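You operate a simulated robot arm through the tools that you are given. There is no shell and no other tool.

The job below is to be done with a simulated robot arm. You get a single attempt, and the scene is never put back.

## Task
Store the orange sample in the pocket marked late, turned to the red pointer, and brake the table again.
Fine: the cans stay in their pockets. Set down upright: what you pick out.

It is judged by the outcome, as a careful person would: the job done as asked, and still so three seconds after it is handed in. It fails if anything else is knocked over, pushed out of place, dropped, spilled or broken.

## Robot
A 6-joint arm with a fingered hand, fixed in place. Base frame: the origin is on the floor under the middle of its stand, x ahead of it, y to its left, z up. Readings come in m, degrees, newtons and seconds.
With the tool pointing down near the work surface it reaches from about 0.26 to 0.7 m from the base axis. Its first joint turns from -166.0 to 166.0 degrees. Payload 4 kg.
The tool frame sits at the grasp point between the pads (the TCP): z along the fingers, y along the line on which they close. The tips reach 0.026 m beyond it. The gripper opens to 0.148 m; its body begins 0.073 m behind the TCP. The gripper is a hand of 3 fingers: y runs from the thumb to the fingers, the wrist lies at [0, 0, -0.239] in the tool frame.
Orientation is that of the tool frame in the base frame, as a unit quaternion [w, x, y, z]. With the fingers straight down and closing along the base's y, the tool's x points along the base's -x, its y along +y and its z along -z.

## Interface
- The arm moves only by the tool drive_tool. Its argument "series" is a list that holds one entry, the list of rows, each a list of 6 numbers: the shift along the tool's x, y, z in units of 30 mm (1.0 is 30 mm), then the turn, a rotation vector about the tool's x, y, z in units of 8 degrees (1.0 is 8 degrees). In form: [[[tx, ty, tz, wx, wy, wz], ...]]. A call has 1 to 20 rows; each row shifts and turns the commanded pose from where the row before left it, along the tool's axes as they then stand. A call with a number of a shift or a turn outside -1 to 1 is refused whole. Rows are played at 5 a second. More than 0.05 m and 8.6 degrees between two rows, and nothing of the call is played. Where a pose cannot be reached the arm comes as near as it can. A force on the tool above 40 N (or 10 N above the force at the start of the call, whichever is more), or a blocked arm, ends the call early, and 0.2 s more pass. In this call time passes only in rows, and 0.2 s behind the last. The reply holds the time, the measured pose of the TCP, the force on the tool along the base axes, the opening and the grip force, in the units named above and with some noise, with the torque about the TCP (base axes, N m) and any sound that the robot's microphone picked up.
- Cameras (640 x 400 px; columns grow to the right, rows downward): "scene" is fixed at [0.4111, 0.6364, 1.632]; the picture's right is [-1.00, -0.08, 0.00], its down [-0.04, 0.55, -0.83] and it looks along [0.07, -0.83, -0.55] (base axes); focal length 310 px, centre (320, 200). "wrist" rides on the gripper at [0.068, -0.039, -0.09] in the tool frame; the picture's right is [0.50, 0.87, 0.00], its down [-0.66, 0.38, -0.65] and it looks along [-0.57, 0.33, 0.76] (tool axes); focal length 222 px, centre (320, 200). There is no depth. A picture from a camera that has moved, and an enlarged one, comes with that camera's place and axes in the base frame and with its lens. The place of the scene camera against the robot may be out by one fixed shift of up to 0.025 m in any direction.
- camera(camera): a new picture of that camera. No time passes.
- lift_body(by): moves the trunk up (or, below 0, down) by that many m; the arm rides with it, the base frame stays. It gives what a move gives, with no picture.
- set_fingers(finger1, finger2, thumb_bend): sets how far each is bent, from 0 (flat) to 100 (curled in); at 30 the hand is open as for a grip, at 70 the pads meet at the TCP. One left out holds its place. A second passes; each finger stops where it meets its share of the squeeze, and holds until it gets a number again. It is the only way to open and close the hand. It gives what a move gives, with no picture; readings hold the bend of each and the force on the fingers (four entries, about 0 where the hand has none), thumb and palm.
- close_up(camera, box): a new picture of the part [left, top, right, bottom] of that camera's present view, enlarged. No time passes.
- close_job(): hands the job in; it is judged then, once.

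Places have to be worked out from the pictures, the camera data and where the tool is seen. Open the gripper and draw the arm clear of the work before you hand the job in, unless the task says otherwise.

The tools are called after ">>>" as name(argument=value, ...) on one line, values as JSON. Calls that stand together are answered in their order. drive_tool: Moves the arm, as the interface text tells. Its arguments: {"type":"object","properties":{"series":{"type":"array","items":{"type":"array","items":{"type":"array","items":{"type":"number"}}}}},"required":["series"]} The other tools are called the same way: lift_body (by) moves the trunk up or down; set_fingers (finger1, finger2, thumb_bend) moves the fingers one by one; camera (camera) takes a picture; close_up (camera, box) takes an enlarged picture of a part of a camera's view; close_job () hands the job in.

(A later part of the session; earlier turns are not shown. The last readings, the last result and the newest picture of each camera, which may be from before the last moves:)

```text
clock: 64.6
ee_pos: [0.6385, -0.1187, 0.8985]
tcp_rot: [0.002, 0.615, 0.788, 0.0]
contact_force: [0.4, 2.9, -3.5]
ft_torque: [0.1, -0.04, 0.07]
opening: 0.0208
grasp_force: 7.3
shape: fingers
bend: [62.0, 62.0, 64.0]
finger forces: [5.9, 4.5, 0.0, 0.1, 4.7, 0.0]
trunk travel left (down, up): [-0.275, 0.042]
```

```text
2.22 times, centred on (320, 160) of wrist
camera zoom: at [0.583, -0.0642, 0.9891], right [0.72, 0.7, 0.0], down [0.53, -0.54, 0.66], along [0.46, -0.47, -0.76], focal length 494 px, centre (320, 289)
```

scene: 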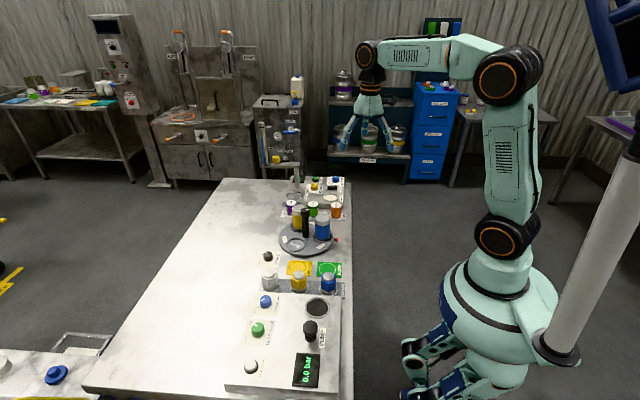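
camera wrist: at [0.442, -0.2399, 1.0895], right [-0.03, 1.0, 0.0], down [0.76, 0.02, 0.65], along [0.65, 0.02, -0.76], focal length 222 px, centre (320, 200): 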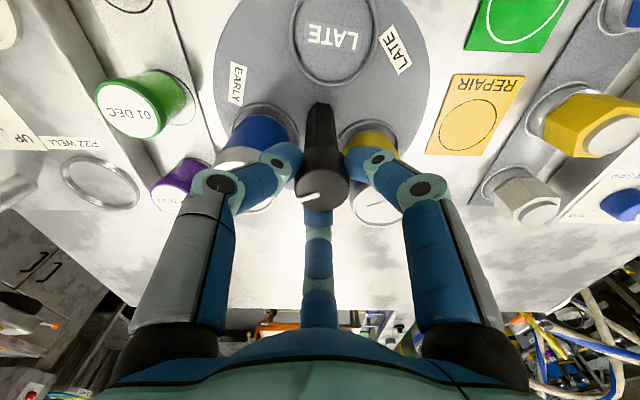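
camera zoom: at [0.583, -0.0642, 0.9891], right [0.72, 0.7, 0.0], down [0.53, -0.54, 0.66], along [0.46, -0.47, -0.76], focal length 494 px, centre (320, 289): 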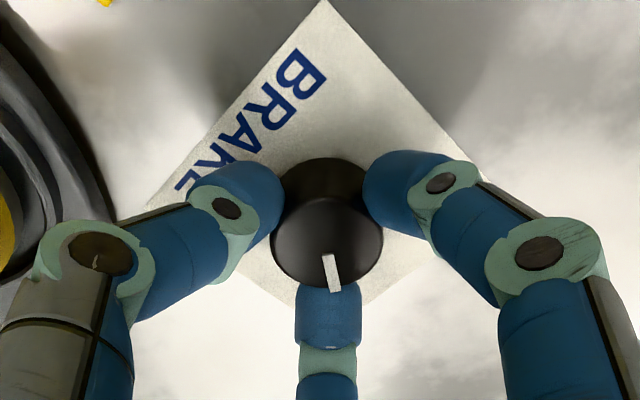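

Pointer reads about −31°. Releasing and checking against the HOLD tick.

>>> set_fingers(finger1=46, finger2=46, thumb_bend=46)

>>> close_up(camera="wrist", box=[220, 60, 420, 220])

>>> close_up(camera="scene", box=[245, 225, 295, 275])

```text
clock: 65.6
ee_pos: [0.6379, -0.1193, 0.8991]
tcp_rot: [0.001, 0.614, 0.789, 0.0]
contact_force: [0.6, 0.9, 0.0]
ft_torque: [0.03, 0.04, 0.01]
opening: 0.0747
grasp_force: 0.2
shape: fingers
bend: [46.0, 46.0, 46.0]
finger forces: [0.1, 0.0, 0.0, 0.0, 0.1, 0.0]
trunk travel left (down, up): [-0.275, 0.042]
```

```text
2.50 times, centred on (320, 140) of wrist
camera zoom: at [0.5826, -0.0645, 0.9891], right [0.72, 0.7, 0.0], down [0.53, -0.54, 0.66], along [0.46, -0.47, -0.76], focal length 555 px, centre (320, 350)
```

zoom: 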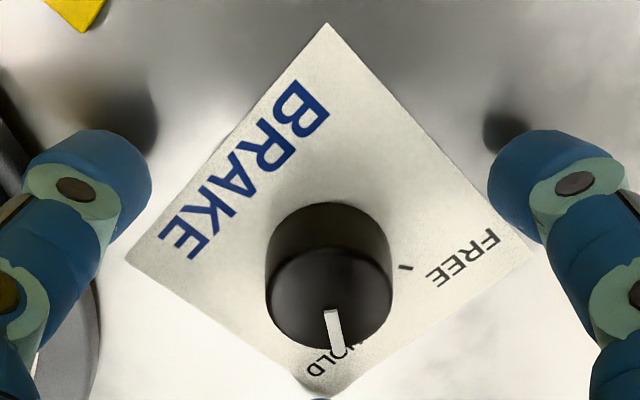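

```text
8.00 times, centred on (270, 250) of scene
camera zoom: at [0.4111, 0.6364, 1.632], right [-1.0, -0.08, 0.0], down [-0.04, 0.55, -0.83], along [0.07, -0.83, -0.55], focal length 2476 px, centre (720, -200)
```

zoom: 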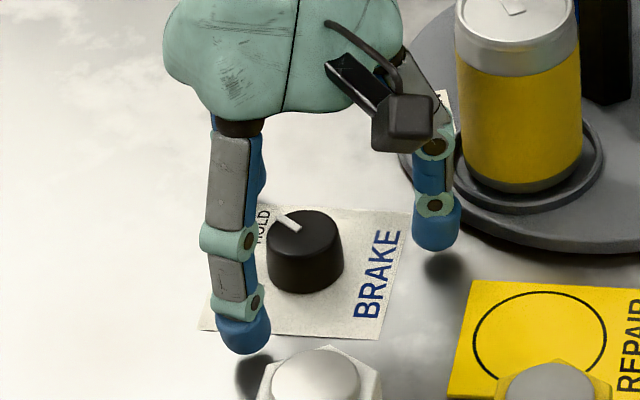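

I'll rise and return to yaw 0° to compare the pointer with the HOLD tick from the same view as at the start.

>>> drive_tool(series=[[[0, 0, -0.5, 0, 0, 0], [0, 0, -0.9, 0, 0, 0], [0, 0, -0.9, 0, 0, 0], [0, 0, -0.9, 0, 0, 0], [0, 0, 0, 0, 0, -0.95], [0, 0, 0, 0, 0, -0.95], [0, 0, 0, 0, 0, -0.95], [0, 0, 0, 0, 0, -0.95], [0, 0, 0, 0, 0, -0.95], [0, 0, 0, 0, 0, -0.95], [0, 0, 0, 0, 0, -0.95], [0, 0, 0, 0, 0, -0.95], [0, 0, 0, 0, 0, -0.95], [0, 0, 0, 0, 0, -0.92]]])

>>> close_up(camera="wrist", box=[260, 45, 380, 165])

>>> close_up(camera="scene", box=[250, 245, 290, 270])

```text
clock: 68.6
ee_pos: [0.6389, -0.1196, 0.9949]
tcp_rot: [0.0, 0.0, 1.0, 0.0]
contact_force: [-1.0, -0.2, -0.5]
ft_torque: [-0.02, 0.0, 0.0]
opening: 0.0746
grasp_force: 0.0
shape: fingers
bend: [46.0, 46.0, 46.0]
finger forces: [0.1, 0.0, 0.0, 0.0, 0.1, 0.0]
trunk travel left (down, up): [-0.275, 0.042]
```

```text
3.33 times, centred on (320, 105) of wrist
camera zoom: at [0.5696, -0.1599, 1.0852], right [-0.5, 0.87, 0.0], down [0.65, 0.38, 0.65], along [0.57, 0.33, -0.76], focal length 740 px, centre (320, 517)
```

zoom: 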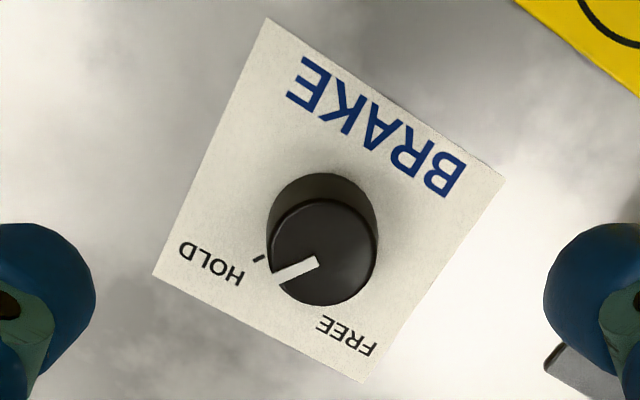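

```text
16.00 times, centred on (270, 258) of scene
camera zoom: at [0.4111, 0.6364, 1.632], right [-1.0, -0.08, 0.0], down [-0.04, 0.55, -0.83], along [0.07, -0.83, -0.55], focal length 4952 px, centre (1120, -720)
```

zoom: 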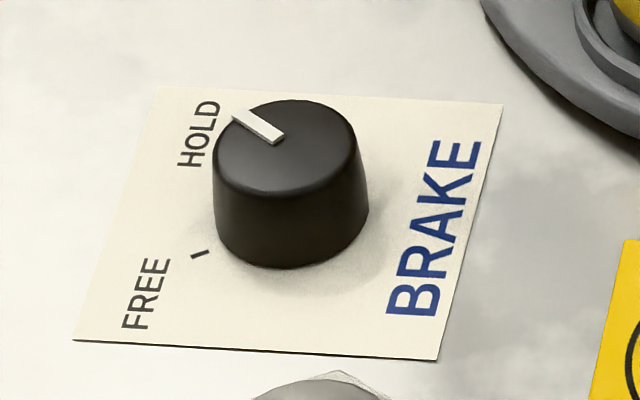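

The brake pointer is back exactly as at the start (HOLD). Now for the orange jar at about (0.409, −0.380), lid top z≈0.92: I'll rise, turn to yaw −90° (digits at 60°/180°/300°, clear of the green jar, panel, and later the post), and move above it.

>>> drive_tool(series=[[[0, 0, -0.9, 0, 0, 0], [0, 0, -0.9, 0, 0, 0], [0, 0, -0.9, 0, 0, 0], [0, 0, 0, 0, 0, 0.9375], [0, 0, 0, 0, 0, 0.9375], [0, 0, 0, 0, 0, 0.9375], [0, 0, 0, 0, 0, 0.9375], [0, 0, 0, 0, 0, 0.9375], [0, 0, 0, 0, 0, 0.9375], [0, 0, 0, 0, 0, 0.9375], [0, 0, 0, 0, 0, 0.9375], [0, 0, 0, 0, 0, 0.9375], [0, 0, 0, 0, 0, 0.9375], [0, 0, 0, 0, 0, 0.9375], [0, 0, 0, 0, 0, 0.9375]]])

>>> drive_tool(series=[[[-0.788, -0.697, 0, 0, 0, 0], [-0.788, -0.697, 0, 0, 0, 0], [-0.788, -0.697, 0, 0, 0, 0], [-0.788, -0.697, 0, 0, 0, 0], [-0.788, -0.697, 0, 0, 0, 0], [-0.788, -0.697, 0, 0, 0, 0], [-0.788, -0.697, 0, 0, 0, 0], [-0.788, -0.697, 0, 0, 0, 0], [-0.788, -0.697, 0, 0, 0, 0], [-0.788, -0.697, 0, 0, 0, 0], [-0.788, -0.697, 0, 0, 0, 0]]])

>>> camera(camera="wrist")

>>> close_up(camera="scene", box=[250, 170, 350, 260])

```text
clock: 71.8
ee_pos: [0.6381, -0.1194, 1.0762]
tcp_rot: [0.0, 0.708, 0.706, 0.0]
contact_force: [0.2, -0.2, 0.7]
ft_torque: [-0.03, 0.02, -0.02]
opening: 0.0749
grasp_force: 0.1
shape: fingers
bend: [46.0, 46.0, 46.0]
finger forces: [0.0, 0.0, 0.0, 0.0, 0.0, 0.1]
trunk travel left (down, up): [-0.275, 0.042]
```

```text
clock: 74.2
ee_pos: [0.4075, -0.3776, 1.0765]
tcp_rot: [0.001, 0.708, 0.706, 0.0]
contact_force: [-0.7, -0.8, -0.3]
ft_torque: [0.0, 0.0, 0.01]
opening: 0.075
grasp_force: 0.1
shape: fingers
bend: [46.0, 46.0, 46.0]
finger forces: [0.0, 0.0, 0.0, 0.0, 0.0, 0.0]
trunk travel left (down, up): [-0.275, 0.042]
```

```text
taken
camera wrist: at [0.3678, -0.3114, 1.1662], right [0.87, 0.5, 0.0], down [0.38, -0.66, 0.65], along [0.33, -0.57, -0.76], focal length 222 px, centre (320, 200)
```

wrist: 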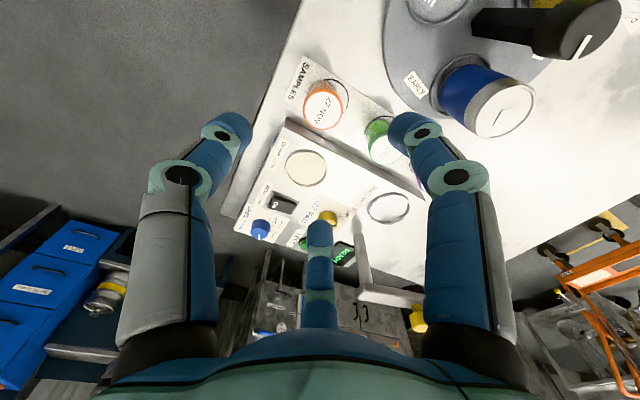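

```text
4.44 times, centred on (300, 215) of scene
camera zoom: at [0.4111, 0.6364, 1.632], right [-1.0, -0.08, 0.0], down [-0.04, 0.55, -0.83], along [0.07, -0.83, -0.55], focal length 1376 px, centre (409, 133)
```

zoom: 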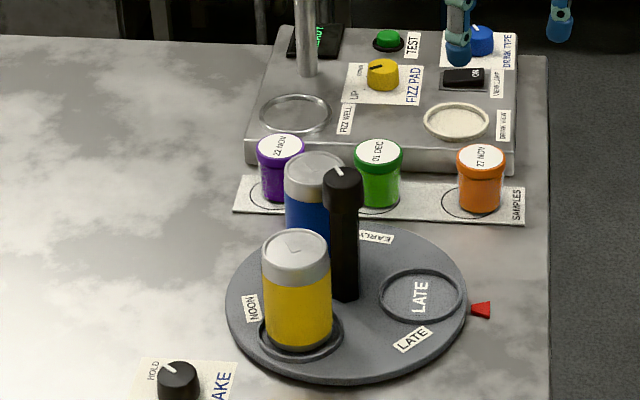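

Above the jar. Zooming for its exact centre and the lid/body geometry.

>>> close_up(camera="wrist", box=[260, 50, 420, 190])

>>> close_up(camera="scene", box=[315, 185, 355, 225])

```text
2.86 times, centred on (340, 120) of wrist
camera zoom: at [0.3678, -0.3114, 1.1662], right [0.87, 0.5, 0.0], down [0.38, -0.66, 0.65], along [0.33, -0.57, -0.76], focal length 635 px, centre (263, 429)
```

zoom: 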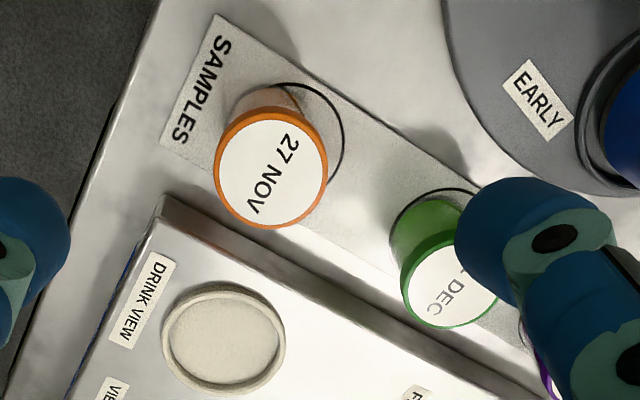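

```text
10.00 times, centred on (335, 205) of scene
camera zoom: at [0.4111, 0.6364, 1.632], right [-1.0, -0.08, 0.0], down [-0.04, 0.55, -0.83], along [0.07, -0.83, -0.55], focal length 3095 px, centre (170, 150)
```

zoom: 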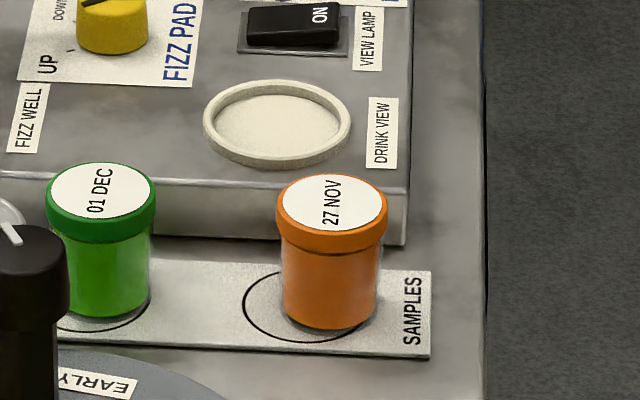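

Jar lid centre ≈ (0.412, −0.3825), top z≈0.921; the panel face is only ~5 cm behind it, so for picking I'll use yaw −60° (digits at 90°/210°/330°), which clears both panel and green jar. Rotating, aligning and descending part-way.

>>> drive_tool(series=[[[0, 0, 0, 0, 0, -0.9375], [0, 0, 0, 0, 0, -0.9375], [0, 0, 0, 0, 0, -0.9375], [0, 0, 0, 0, 0, -0.9375], [-0.22, 0.047, 0.6, 0, 0, 0], [0, 0, 0.9, 0, 0, 0], [0, 0, 0.8, 0, 0, 0]]])

>>> camera(camera="wrist")

>>> close_up(camera="scene", box=[290, 150, 360, 230])

```text
clock: 75.8
ee_pos: [0.4138, -0.3831, 1.0056]
tcp_rot: [0.001, 0.5, 0.866, 0.001]
contact_force: [-0.8, -0.2, 0.0]
ft_torque: [0.0, 0.01, -0.02]
opening: 0.0748
grasp_force: 0.0
shape: fingers
bend: [46.0, 46.0, 46.0]
finger forces: [0.1, 0.0, 0.0, 0.1, 0.0, 0.0]
trunk travel left (down, up): [-0.275, 0.042]
```

```text
taken
camera wrist: at [0.3451, -0.3462, 1.0955], right [0.5, 0.87, 0.0], down [0.65, -0.38, 0.66], along [0.57, -0.33, -0.76], focal length 222 px, centre (320, 200)
```

wrist: 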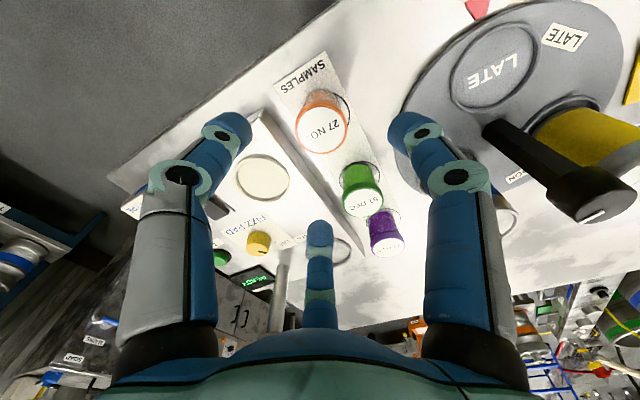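

```text
5.00 times, centred on (325, 190) of scene
camera zoom: at [0.4111, 0.6364, 1.632], right [-1.0, -0.08, 0.0], down [-0.04, 0.55, -0.83], along [0.07, -0.83, -0.55], focal length 1548 px, centre (295, 250)
```

zoom: 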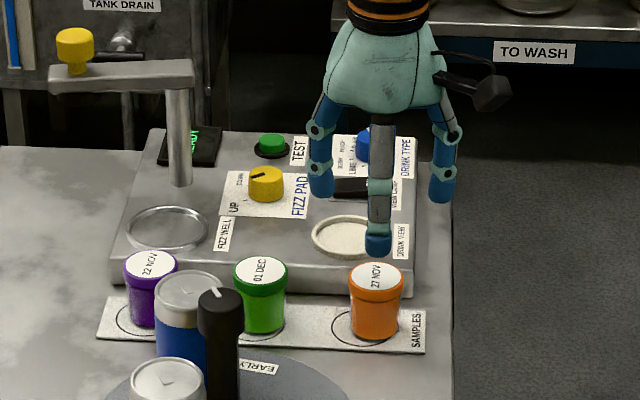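

Refining the lid centre from this lower view.

>>> close_up(camera="wrist", box=[260, 70, 380, 170])

```text
4.00 times, centred on (320, 120) of wrist
camera zoom: at [0.3451, -0.3462, 1.0955], right [0.5, 0.87, 0.0], down [0.65, -0.38, 0.66], along [0.57, -0.33, -0.76], focal length 888 px, centre (320, 520)
```

zoom: 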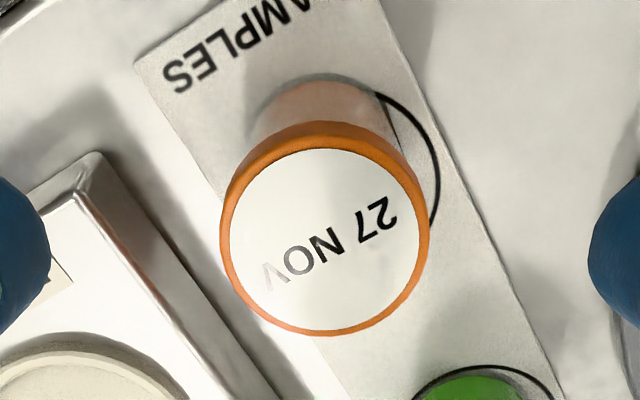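

Small correction of ~3 mm toward the jar centre, then descend around it.

>>> drive_tool(series=[[[0.09, -0.024, 0.5, 0, 0, 0], [0, 0, 0.8, 0, 0, 0], [0, 0, 0.7, 0, 0, 0]]])

>>> camera(camera="wrist")

>>> close_up(camera="scene", box=[310, 170, 360, 230])

```text
clock: 76.6
ee_pos: [0.4104, -0.3819, 0.9457]
tcp_rot: [0.001, 0.5, 0.866, 0.001]
contact_force: [-0.2, 0.1, -0.3]
ft_torque: [-0.03, 0.05, -0.02]
opening: 0.0751
grasp_force: 0.1
shape: fingers
bend: [46.0, 46.0, 46.0]
finger forces: [0.1, 0.1, 0.1, 0.0, 0.1, 0.0]
trunk travel left (down, up): [-0.275, 0.042]
```

```text
taken
camera wrist: at [0.3419, -0.3437, 1.0364], right [0.5, 0.87, 0.0], down [0.65, -0.38, 0.66], along [0.57, -0.33, -0.76], focal length 222 px, centre (320, 200)
```

wrist: 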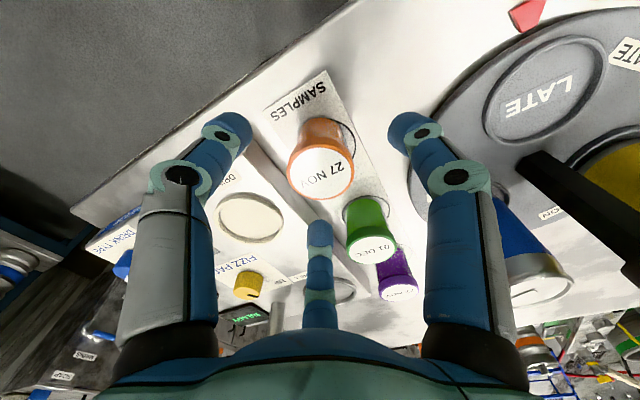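

```text
6.67 times, centred on (335, 200) of scene
camera zoom: at [0.4111, 0.6364, 1.632], right [-1.0, -0.08, 0.0], down [-0.04, 0.55, -0.83], along [0.07, -0.83, -0.55], focal length 2063 px, centre (220, 200)
```

zoom: 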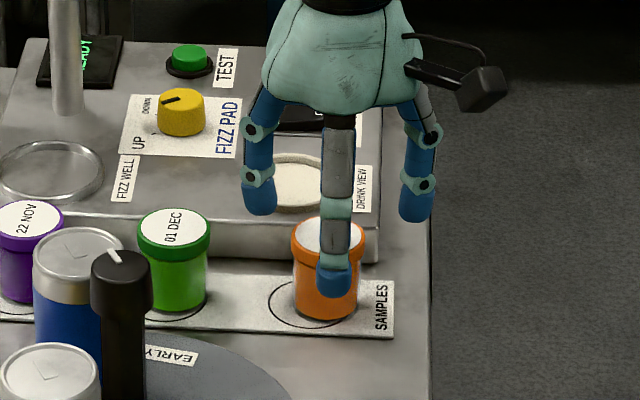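

Well centred. Lowering to TCP z≈0.922 and closing gently on the body under the lid.

>>> drive_tool(series=[[[0, 0, 0.45, 0, 0, 0], [0, 0, 0.34, 0, 0, 0]]])

>>> set_fingers(finger1=54, finger2=54, thumb_bend=54)

>>> close_up(camera="wrist", box=[180, 70, 460, 270])

>>> close_up(camera="scene", box=[310, 170, 360, 230])

```text
clock: 77.2
ee_pos: [0.4104, -0.3823, 0.9247]
tcp_rot: [0.003, 0.5, 0.866, 0.0]
contact_force: [-0.5, 0.2, -0.3]
ft_torque: [0.02, 0.0, -0.01]
opening: 0.0752
grasp_force: 0.0
shape: fingers
bend: [46.0, 46.0, 46.0]
finger forces: [0.0, 0.1, 0.0, 0.0, 0.0, 0.0]
trunk travel left (down, up): [-0.275, 0.042]
```

```text
clock: 78.2
ee_pos: [0.4097, -0.3827, 0.9231]
tcp_rot: [0.002, 0.501, 0.866, 0.001]
contact_force: [-0.5, -0.3, -0.6]
ft_torque: [-0.01, -0.04, -0.02]
opening: 0.0497
grasp_force: 0.1
shape: fingers
bend: [54.0, 54.0, 54.0]
finger forces: [0.0, 0.0, 0.0, 0.0, 0.0, 0.0]
trunk travel left (down, up): [-0.275, 0.042]
```

```text
2.00 times, centred on (320, 170) of wrist
camera zoom: at [0.3419, -0.3441, 1.0135], right [0.5, 0.87, 0.0], down [0.65, -0.38, 0.66], along [0.57, -0.33, -0.76], focal length 444 px, centre (320, 260)
```

zoom: 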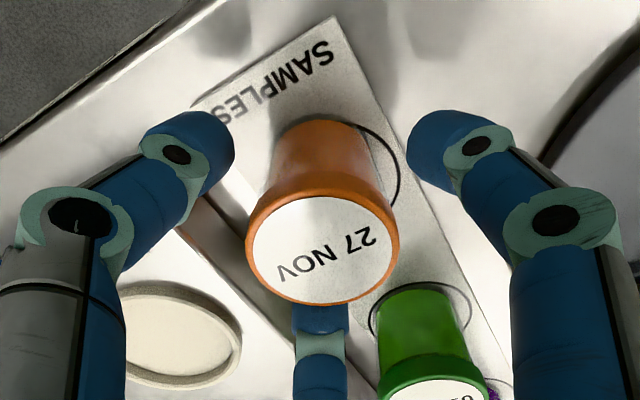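

```text
6.67 times, centred on (335, 200) of scene
camera zoom: at [0.4111, 0.6364, 1.632], right [-1.0, -0.08, 0.0], down [-0.04, 0.55, -0.83], along [0.07, -0.83, -0.55], focal length 2063 px, centre (220, 200)
```

zoom: 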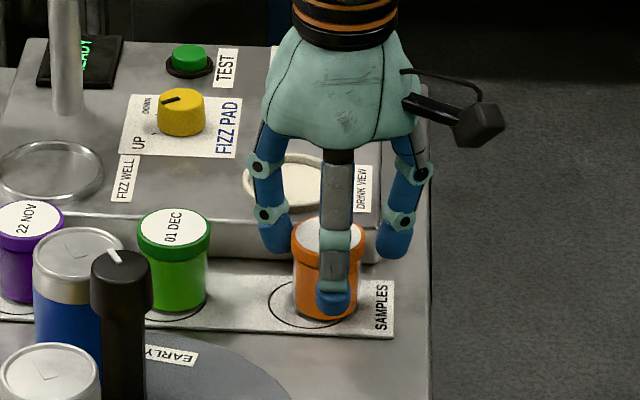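

Digits are evenly around the jar. Closing to grip.

>>> set_fingers(finger1=67, finger2=67, thumb_bend=67)

>>> close_up(camera="wrist", box=[180, 70, 460, 270])

>>> close_up(camera="scene", box=[310, 170, 360, 230])

```text
clock: 79.2
ee_pos: [0.4107, -0.3825, 0.9243]
tcp_rot: [0.001, 0.501, 0.865, 0.0]
contact_force: [-0.6, -0.1, 0.2]
ft_torque: [0.0, 0.01, -0.05]
opening: 0.0307
grasp_force: 11.5
shape: fingers
bend: [59.0, 58.0, 62.0]
finger forces: [6.6, 7.3, 0.0, 0.0, 7.9, 0.0]
trunk travel left (down, up): [-0.275, 0.042]
```

```text
2.00 times, centred on (320, 170) of wrist
camera zoom: at [0.3419, -0.3441, 1.0134], right [0.5, 0.87, 0.0], down [0.65, -0.38, 0.66], along [0.57, -0.33, -0.76], focal length 444 px, centre (320, 260)
```

zoom: 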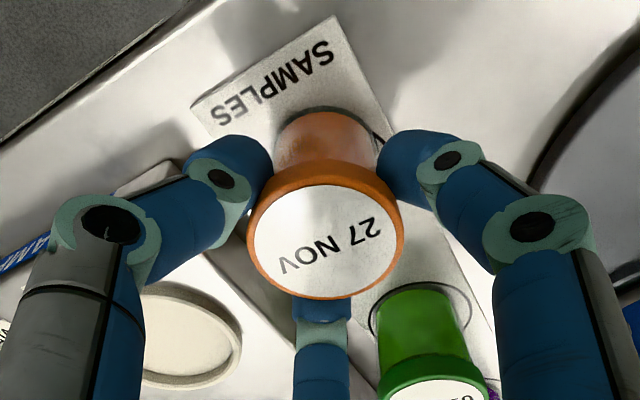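

```text
6.67 times, centred on (335, 200) of scene
camera zoom: at [0.4111, 0.6364, 1.632], right [-1.0, -0.08, 0.0], down [-0.04, 0.55, -0.83], along [0.07, -0.83, -0.55], focal length 2063 px, centre (220, 200)
```

zoom: 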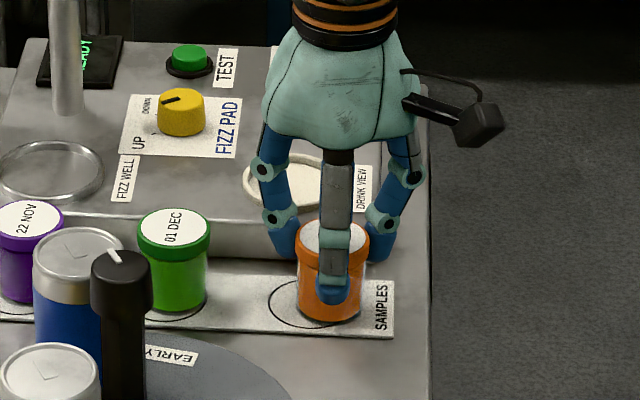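

Firm even grip (7 N per digit). Lifting gently straight up.

>>> drive_tool(series=[[[0, 0, -0.2, 0, 0, 0], [0, 0, -0.3, 0, 0, 0], [0, 0, -0.5, 0, 0, 0], [0, 0, -0.5, 0, 0, 0]]])

>>> close_up(camera="wrist", box=[180, 70, 460, 270])

>>> close_up(camera="scene", box=[310, 160, 360, 220])

```text
clock: 80.2
ee_pos: [0.4108, -0.3807, 0.9688]
tcp_rot: [0.0, 0.501, 0.866, 0.0]
contact_force: [0.5, 0.4, -1.1]
ft_torque: [-0.03, 0.01, -0.02]
opening: 0.0307
grasp_force: 11.2
shape: fingers
bend: [59.0, 58.0, 62.0]
finger forces: [6.6, 7.4, 0.1, 0.1, 7.9, 0.0]
trunk travel left (down, up): [-0.275, 0.042]
```

```text
2.00 times, centred on (320, 170) of wrist
camera zoom: at [0.3421, -0.3431, 1.0585], right [0.5, 0.87, 0.0], down [0.65, -0.38, 0.66], along [0.57, -0.33, -0.76], focal length 444 px, centre (320, 260)
```

zoom: 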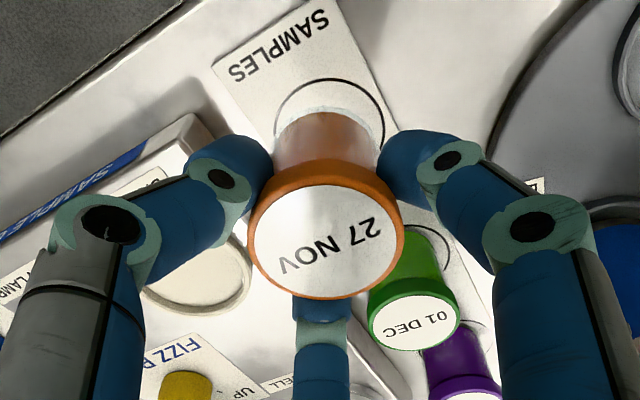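

```text
6.67 times, centred on (335, 190) of scene
camera zoom: at [0.4111, 0.6364, 1.632], right [-1.0, -0.08, 0.0], down [-0.04, 0.55, -0.83], along [0.07, -0.83, -0.55], focal length 2063 px, centre (220, 267)
```

zoom: 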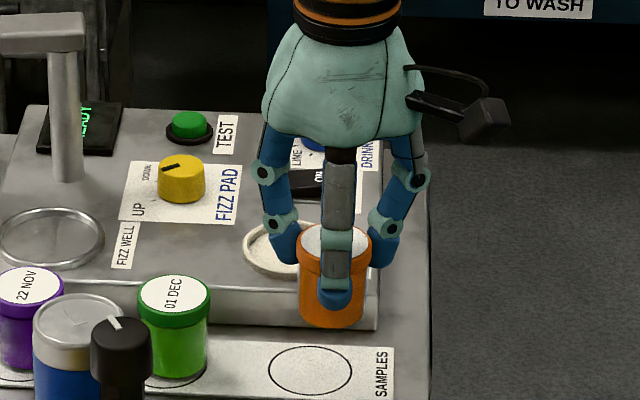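

Jar is lifted cleanly (about 1 N). Raising to z≈1.02, rotating to yaw −90° for the placement, and looking at the pocket.

>>> drive_tool(series=[[[0, 0, -0.6, 0, 0, 0], [0, 0, -0.9, 0, 0, 0], [0, 0, -0.6, 0, 0, 0], [0, 0, 0, 0, 0, 0.625], [0, 0, 0, 0, 0, 0.625], [0, 0, 0, 0, 0, 0.625], [0, 0, 0, 0, 0, 0.625], [0, 0, 0, 0, 0, 0.625], [0, 0, 0, 0, 0, 0.625]]])

>>> drive_tool(series=[[[0.7, 0.2, 0, 0, 0, 0], [0.8, 0.25, 0, 0, 0, 0], [0.7, 0.25, 0, 0, 0, 0]]])

>>> camera(camera="wrist")

>>> close_up(camera="scene", box=[270, 170, 360, 260])

```text
clock: 82.2
ee_pos: [0.4117, -0.3809, 1.0313]
tcp_rot: [0.002, 0.708, 0.707, -0.001]
contact_force: [0.9, 0.2, 0.2]
ft_torque: [-0.01, -0.01, 0.01]
opening: 0.0307
grasp_force: 10.3
shape: fingers
bend: [59.0, 58.0, 62.0]
finger forces: [6.5, 7.4, 0.0, 0.1, 7.9, 0.1]
trunk travel left (down, up): [-0.275, 0.042]
```

```text
clock: 83.0
ee_pos: [0.4322, -0.3143, 1.0309]
tcp_rot: [0.001, 0.708, 0.707, 0.0]
contact_force: [0.3, 0.3, -0.2]
ft_torque: [-0.03, -0.01, 0.02]
opening: 0.0308
grasp_force: 10.9
shape: fingers
bend: [59.0, 58.0, 62.0]
finger forces: [6.6, 7.5, 0.0, 0.0, 7.9, 0.0]
trunk travel left (down, up): [-0.275, 0.042]
```

```text
taken
camera wrist: at [0.3913, -0.2481, 1.1212], right [0.87, 0.5, 0.0], down [0.38, -0.65, 0.66], along [0.33, -0.57, -0.76], focal length 222 px, centre (320, 200)
```

wrist: 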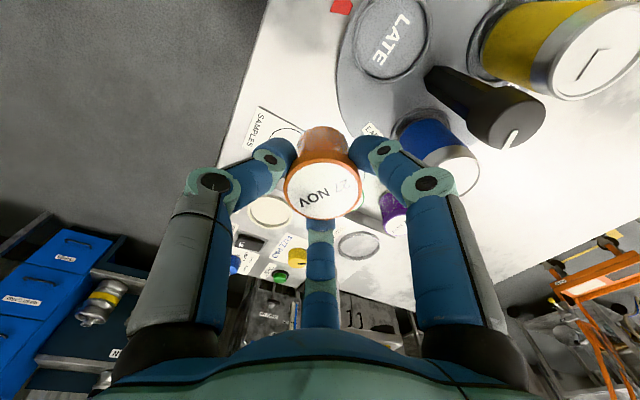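

```text
4.44 times, centred on (315, 215) of scene
camera zoom: at [0.4111, 0.6364, 1.632], right [-1.0, -0.08, 0.0], down [-0.04, 0.55, -0.83], along [0.07, -0.83, -0.55], focal length 1376 px, centre (342, 133)
```

zoom: 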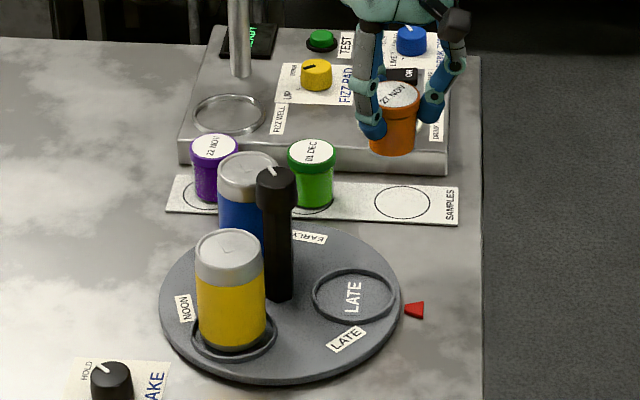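

The LATE pocket and pointer are visible; measuring the pocket centre from here.

>>> close_up(camera="wrist", box=[320, 0, 460, 100])

>>> close_up(camera="scene", box=[315, 165, 365, 225])

```text
4.00 times, centred on (390, 50) of wrist
camera zoom: at [0.3913, -0.2481, 1.1212], right [0.87, 0.5, 0.0], down [0.38, -0.65, 0.66], along [0.33, -0.57, -0.76], focal length 888 px, centre (40, 800)
```

zoom: 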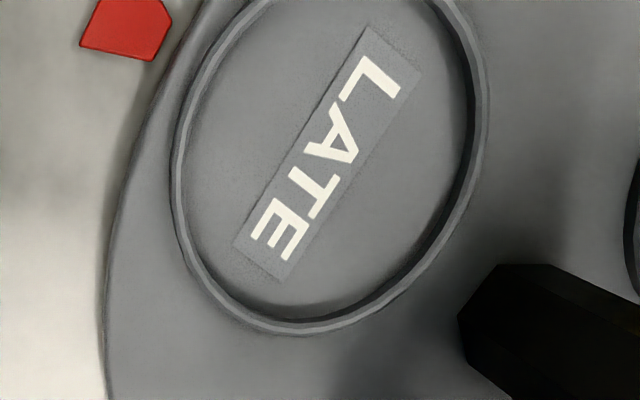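

```text
6.67 times, centred on (340, 195) of scene
camera zoom: at [0.4111, 0.6364, 1.632], right [-1.0, -0.08, 0.0], down [-0.04, 0.55, -0.83], along [0.07, -0.83, -0.55], focal length 2063 px, centre (187, 233)
```

zoom: 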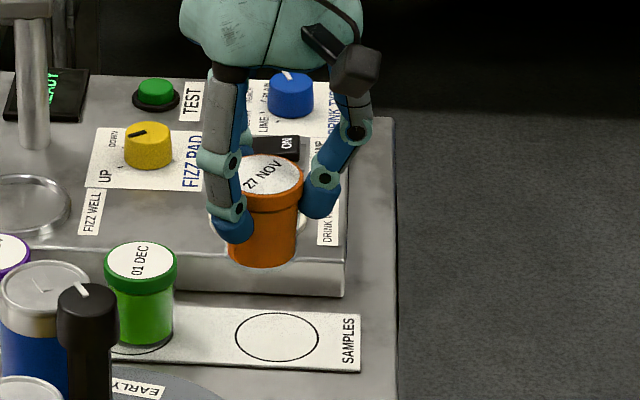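

Pocket centre ≈ (0.4585, −0.2355), aligned with both post and pointer. Moving the jar above it, then checking before descending.

>>> drive_tool(series=[[[0.657, 0.219, 0, 0, 0, 0], [0.657, 0.219, 0, 0, 0, 0], [0.657, 0.219, 0, 0, 0, 0], [0.657, 0.219, 0, 0, 0, 0]]])

>>> camera(camera="wrist")

>>> close_up(camera="scene", box=[280, 170, 360, 260])

```text
clock: 84.0
ee_pos: [0.4581, -0.2364, 1.032]
tcp_rot: [0.001, 0.708, 0.706, 0.0]
contact_force: [-0.2, 0.3, -0.2]
ft_torque: [0.01, -0.02, 0.01]
opening: 0.0304
grasp_force: 11.5
shape: fingers
bend: [59.0, 58.0, 62.0]
finger forces: [6.5, 7.3, 0.0, 0.0, 7.9, 0.0]
trunk travel left (down, up): [-0.275, 0.042]
```

```text
taken
camera wrist: at [0.4175, -0.1697, 1.1221], right [0.87, 0.5, 0.0], down [0.38, -0.65, 0.66], along [0.33, -0.57, -0.76], focal length 222 px, centre (320, 200)
```

wrist: 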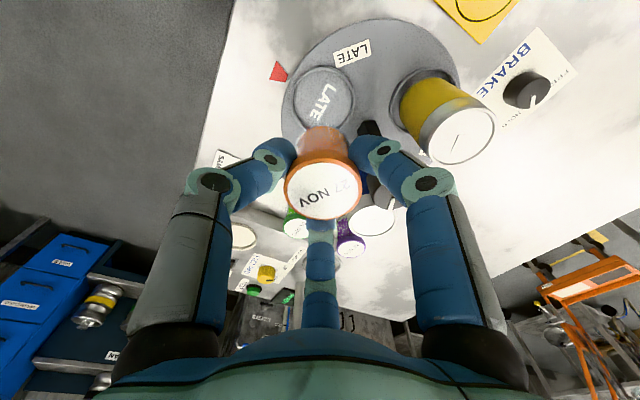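

```text
4.44 times, centred on (320, 215) of scene
camera zoom: at [0.4111, 0.6364, 1.632], right [-1.0, -0.08, 0.0], down [-0.04, 0.55, -0.83], along [0.07, -0.83, -0.55], focal length 1376 px, centre (320, 133)
```

zoom: 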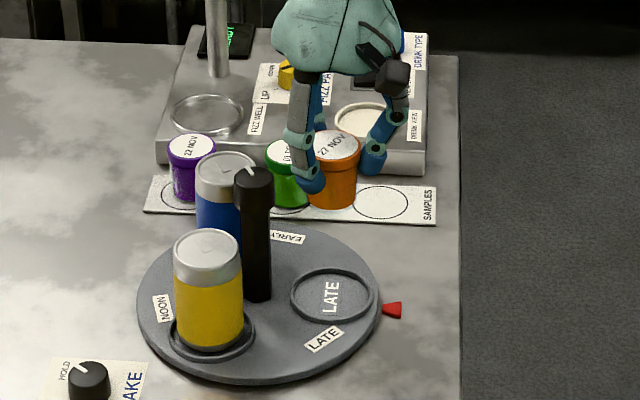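

The jar is straight above the LATE pocket. Descending to just above the pocket floor.

>>> drive_tool(series=[[[0, 0, 0.6, 0, 0, 0], [0, 0, 0.8, 0, 0, 0], [0, 0, 0.8, 0, 0, 0], [0, 0, 0.5, 0, 0, 0], [0, 0, 0.2, 0, 0, 0]]])

>>> close_up(camera="scene", box=[300, 190, 350, 250])

>>> close_up(camera="wrist", box=[180, 60, 460, 240])

```text
clock: 85.2
ee_pos: [0.4583, -0.2362, 0.9439]
tcp_rot: [0.001, 0.707, 0.707, 0.001]
contact_force: [-0.3, -0.2, -0.4]
ft_torque: [0.0, -0.02, 0.02]
opening: 0.0307
grasp_force: 10.5
shape: fingers
bend: [59.0, 58.0, 62.0]
finger forces: [6.7, 7.5, 0.0, 0.1, 7.8, 0.0]
trunk travel left (down, up): [-0.275, 0.042]
```

```text
6.67 times, centred on (325, 220) of scene
camera zoom: at [0.4111, 0.6364, 1.632], right [-1.0, -0.08, 0.0], down [-0.04, 0.55, -0.83], along [0.07, -0.83, -0.55], focal length 2063 px, centre (287, 67)
```

zoom: 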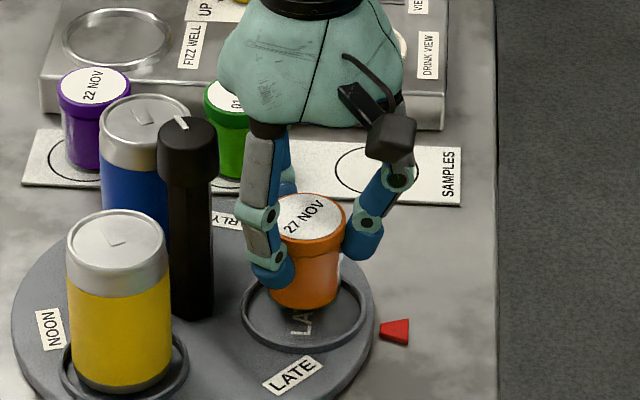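

```text
2.22 times, centred on (320, 150) of wrist
camera zoom: at [0.4174, -0.171, 1.0345], right [0.87, 0.5, 0.0], down [0.38, -0.66, 0.66], along [0.33, -0.57, -0.76], focal length 494 px, centre (320, 311)
```

zoom: 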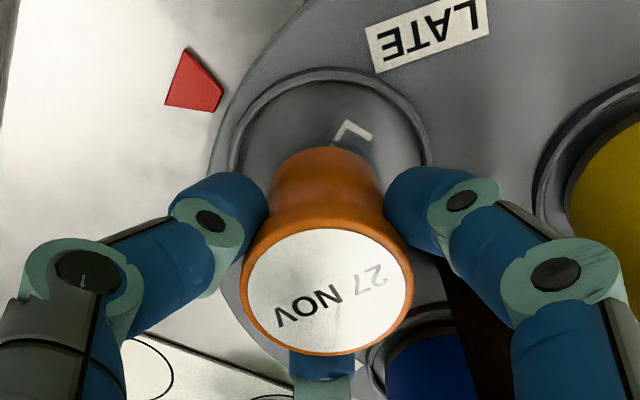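

Let me zoom in to verify jar-to-pocket centring before the final few millimetres.

>>> close_up(camera="scene", box=[312, 210, 348, 246])

>>> close_up(camera="wrist", box=[260, 70, 400, 170])

```text
11.11 times, centred on (330, 228) of scene
camera zoom: at [0.4111, 0.6364, 1.632], right [-1.0, -0.08, 0.0], down [-0.04, 0.55, -0.83], along [0.07, -0.83, -0.55], focal length 3439 px, centre (209, -111)
```

zoom: 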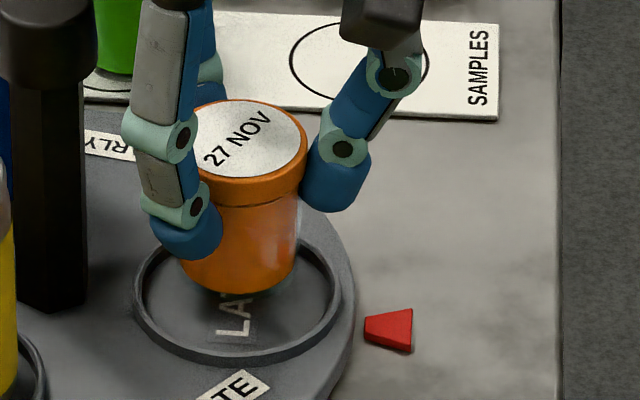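

```text
4.00 times, centred on (330, 120) of wrist
camera zoom: at [0.4174, -0.171, 1.0345], right [0.87, 0.5, 0.0], down [0.38, -0.66, 0.66], along [0.33, -0.57, -0.76], focal length 888 px, centre (280, 520)
```

zoom: 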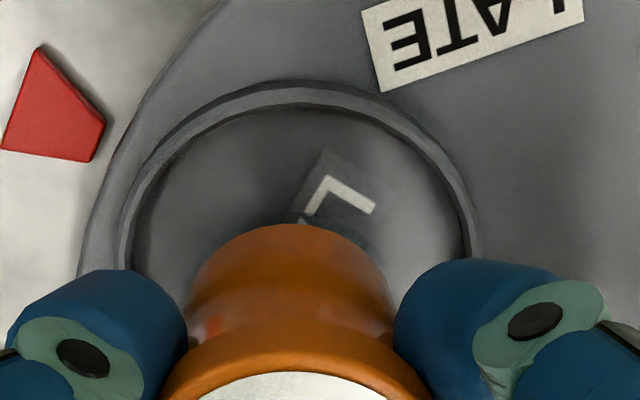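

The jar base looks about 4–5 mm toward −y of the pocket centre. I'll shift +4 mm in y and start lowering in small steps, watching the force.

>>> drive_tool(series=[[[0.13, 0, 0, 0, 0, 0], [0, 0, 0.12, 0, 0, 0], [0, 0, 0.12, 0, 0, 0]]])

>>> close_up(camera="scene", box=[312, 210, 348, 246])

>>> close_up(camera="wrist", box=[260, 70, 400, 170])

```text
clock: 86.0
ee_pos: [0.4568, -0.2336, 0.9373]
tcp_rot: [0.002, 0.707, 0.707, 0.0]
contact_force: [0.0, -0.7, -0.7]
ft_torque: [0.0, 0.0, 0.02]
opening: 0.0303
grasp_force: 11.2
shape: fingers
bend: [59.0, 58.0, 62.0]
finger forces: [6.6, 7.4, 0.1, 0.0, 7.7, 0.0]
trunk travel left (down, up): [-0.275, 0.042]
```

```text
11.11 times, centred on (330, 228) of scene
camera zoom: at [0.4111, 0.6364, 1.632], right [-1.0, -0.08, 0.0], down [-0.04, 0.55, -0.83], along [0.07, -0.83, -0.55], focal length 3439 px, centre (209, -111)
```

zoom: 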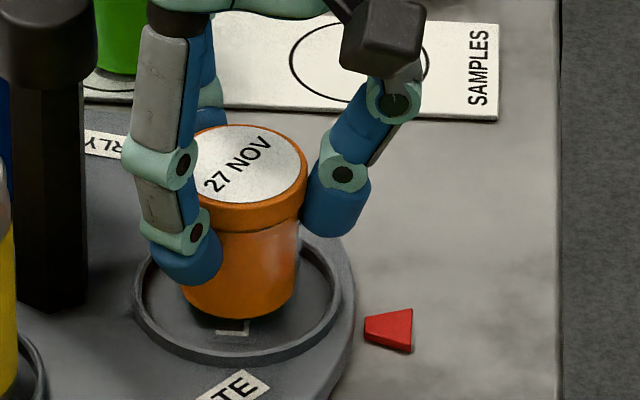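

```text
4.00 times, centred on (330, 120) of wrist
camera zoom: at [0.4171, -0.1671, 1.0272], right [0.87, 0.5, 0.0], down [0.38, -0.66, 0.66], along [0.33, -0.57, -0.76], focal length 888 px, centre (280, 520)
```

zoom: 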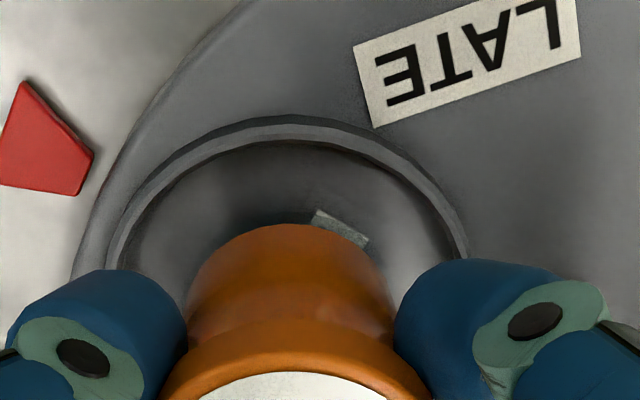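

Well centred now; no contact yet. Continuing down in 2–3 mm steps.

>>> drive_tool(series=[[[0, 0, 0.1, 0, 0, 0], [0, 0, 0.08, 0, 0, 0]]])

>>> close_up(camera="scene", box=[312, 210, 348, 246])

```text
clock: 86.6
ee_pos: [0.4571, -0.2332, 0.9323]
tcp_rot: [0.0, 0.707, 0.707, 0.0]
contact_force: [-0.5, -0.7, -0.6]
ft_torque: [-0.02, -0.01, -0.01]
opening: 0.0307
grasp_force: 10.8
shape: fingers
bend: [59.0, 58.0, 62.0]
finger forces: [6.6, 7.4, 0.1, 0.0, 8.0, 0.0]
trunk travel left (down, up): [-0.275, 0.042]
```

```text
11.11 times, centred on (330, 228) of scene
camera zoom: at [0.4111, 0.6364, 1.632], right [-1.0, -0.08, 0.0], down [-0.04, 0.55, -0.83], along [0.07, -0.83, -0.55], focal length 3439 px, centre (209, -111)
```

zoom: 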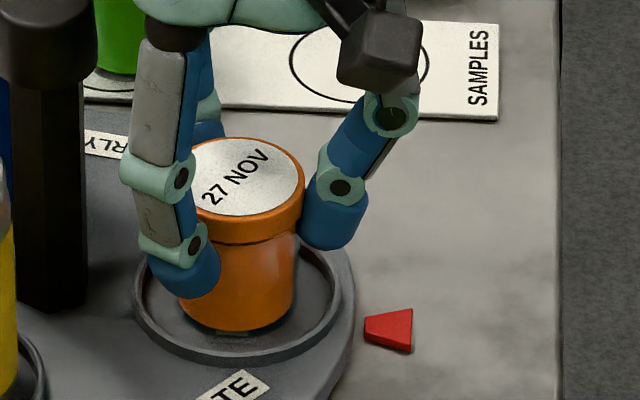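

Nearly down — a thin shadow remains. Lowering another ~4 mm.

>>> drive_tool(series=[[[0, 0, 0.07, 0, 0, 0], [0, 0, 0.06, 0, 0, 0]]])

>>> close_up(camera="scene", box=[312, 210, 348, 246])

```text
clock: 87.2
ee_pos: [0.4572, -0.2328, 0.9301]
tcp_rot: [0.003, 0.708, 0.707, 0.001]
contact_force: [-1.3, 0.5, 17.7]
ft_torque: [-0.01, 0.05, -0.03]
opening: 0.03
grasp_force: 13.0
shape: fingers
bend: [59.0, 58.0, 63.0]
finger forces: [7.6, 8.9, 0.0, 0.0, 10.1, 0.1]
trunk travel left (down, up): [-0.275, 0.042]
```

```text
11.11 times, centred on (330, 228) of scene
camera zoom: at [0.4111, 0.6364, 1.632], right [-1.0, -0.08, 0.0], down [-0.04, 0.55, -0.83], along [0.07, -0.83, -0.55], focal length 3439 px, centre (209, -111)
```

zoom: 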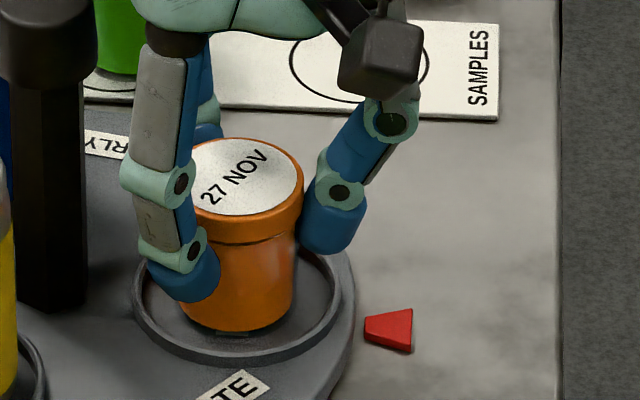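

Contact with the pocket floor (17.7 N). Backing off 1.5 mm to relieve the load before opening.

>>> drive_tool(series=[[[0, 0, -0.05, 0, 0, 0]]])

```text
clock: 87.6
ee_pos: [0.4579, -0.2333, 0.9298]
tcp_rot: [0.003, 0.708, 0.707, 0.0]
contact_force: [-0.5, -1.0, 14.2]
ft_torque: [-0.02, 0.03, -0.01]
opening: 0.03
grasp_force: 13.2
shape: fingers
bend: [59.0, 58.0, 63.0]
finger forces: [7.7, 8.9, 0.0, 0.0, 9.7, 0.1]
trunk travel left (down, up): [-0.275, 0.042]
```

Still 14 N; backing off a bit more.

>>> drive_tool(series=[[[0, 0, -0.06, 0, 0, 0]]])

```text
clock: 88.0
ee_pos: [0.4577, -0.2339, 0.9306]
tcp_rot: [0.001, 0.708, 0.707, 0.001]
contact_force: [0.4, -1.7, 5.6]
ft_torque: [-0.05, -0.03, 0.01]
opening: 0.0303
grasp_force: 12.7
shape: fingers
bend: [59.0, 58.0, 63.0]
finger forces: [7.0, 8.9, 0.0, 0.0, 8.7, 0.0]
trunk travel left (down, up): [-0.275, 0.042]
```

5.6 N remaining; a touch more, then open the hand gradually.

>>> drive_tool(series=[[[0, 0, -0.03, 0, 0, 0]]])

>>> set_fingers(finger1=56, finger2=55, thumb_bend=59)

>>> close_up(camera="scene", box=[312, 210, 348, 246])

>>> close_up(camera="wrist", box=[180, 60, 460, 240])

```text
clock: 88.4
ee_pos: [0.4577, -0.2338, 0.931]
tcp_rot: [-0.001, 0.708, 0.706, 0.001]
contact_force: [0.3, 0.5, -1.3]
ft_torque: [-0.01, -0.01, 0.01]
opening: 0.0303
grasp_force: 11.2
shape: fingers
bend: [59.0, 58.0, 63.0]
finger forces: [6.7, 7.7, 0.0, 0.0, 8.2, 0.0]
trunk travel left (down, up): [-0.275, 0.042]
```

```text
clock: 89.4
ee_pos: [0.4569, -0.2329, 0.9332]
tcp_rot: [0.001, 0.708, 0.706, -0.001]
contact_force: [-0.8, 0.2, 0.9]
ft_torque: [-0.03, 0.01, 0.0]
opening: 0.0374
grasp_force: 0.1
shape: fingers
bend: [56.0, 55.0, 59.0]
finger forces: [0.1, 0.1, 0.1, 0.0, 0.1, 0.1]
trunk travel left (down, up): [-0.275, 0.042]
```

```text
11.11 times, centred on (330, 228) of scene
camera zoom: at [0.4111, 0.6364, 1.632], right [-1.0, -0.08, 0.0], down [-0.04, 0.55, -0.83], along [0.07, -0.83, -0.55], focal length 3439 px, centre (209, -111)
```

zoom: 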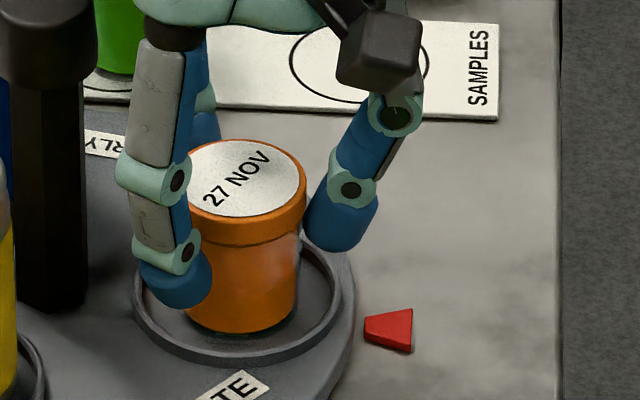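

```text
2.22 times, centred on (320, 150) of wrist
camera zoom: at [0.4179, -0.1666, 1.0221], right [0.87, 0.5, 0.0], down [0.38, -0.66, 0.66], along [0.33, -0.57, -0.76], focal length 494 px, centre (320, 311)
```

zoom: 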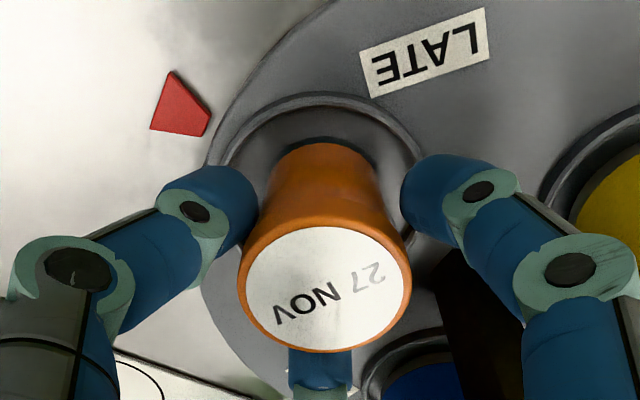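

The jar stands upright inside the LATE ring, fingers free of it. Opening more and lifting straight up.

>>> set_fingers(finger1=47, finger2=47, thumb_bend=47)

>>> drive_tool(series=[[[0, 0, -0.3, 0, 0, 0], [0, 0, -0.5, 0, 0, 0], [0, 0, -0.8, 0, 0, 0], [0, 0, -0.9, 0, 0, 0], [0, 0, -0.9, 0, 0, 0], [0, 0, -0.9, 0, 0, 0]]])

>>> camera(camera="wrist")

>>> close_up(camera="scene", box=[260, 180, 350, 270])

```text
clock: 90.4
ee_pos: [0.4582, -0.2328, 0.9317]
tcp_rot: [0.001, 0.708, 0.707, 0.0]
contact_force: [-0.4, -0.8, 0.1]
ft_torque: [-0.02, -0.02, 0.01]
opening: 0.0716
grasp_force: 0.0
shape: fingers
bend: [47.0, 47.0, 47.0]
finger forces: [0.0, 0.0, 0.0, 0.0, 0.0, 0.0]
trunk travel left (down, up): [-0.275, 0.042]
```

```text
clock: 91.8
ee_pos: [0.4596, -0.2339, 1.0635]
tcp_rot: [0.0, 0.708, 0.707, 0.001]
contact_force: [-0.1, 0.2, 0.4]
ft_torque: [-0.01, 0.02, -0.03]
opening: 0.0713
grasp_force: 0.1
shape: fingers
bend: [47.0, 47.0, 47.0]
finger forces: [0.1, 0.0, 0.1, 0.0, 0.0, 0.0]
trunk travel left (down, up): [-0.275, 0.042]
```

```text
taken
camera wrist: at [0.4193, -0.1675, 1.1523], right [0.87, 0.5, 0.0], down [0.38, -0.66, 0.66], along [0.33, -0.57, -0.76], focal length 222 px, centre (320, 200)
```

wrist: 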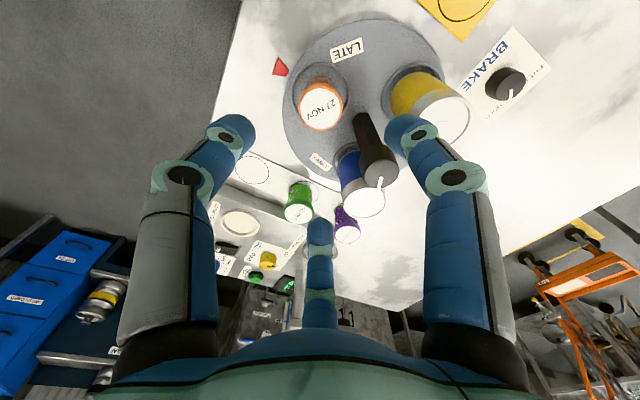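

```text
4.44 times, centred on (305, 225) of scene
camera zoom: at [0.4111, 0.6364, 1.632], right [-1.0, -0.08, 0.0], down [-0.04, 0.55, -0.83], along [0.07, -0.83, -0.55], focal length 1376 px, centre (387, 89)
```

zoom: 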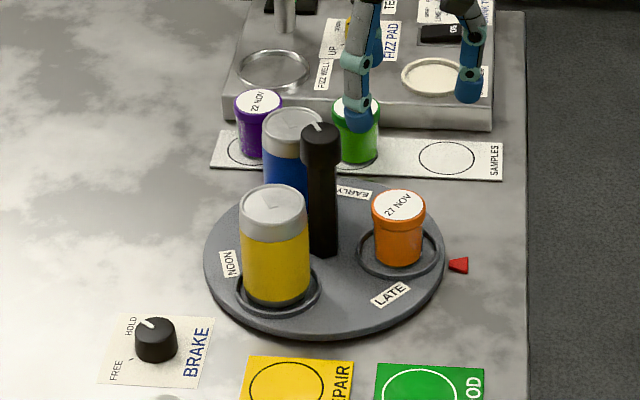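

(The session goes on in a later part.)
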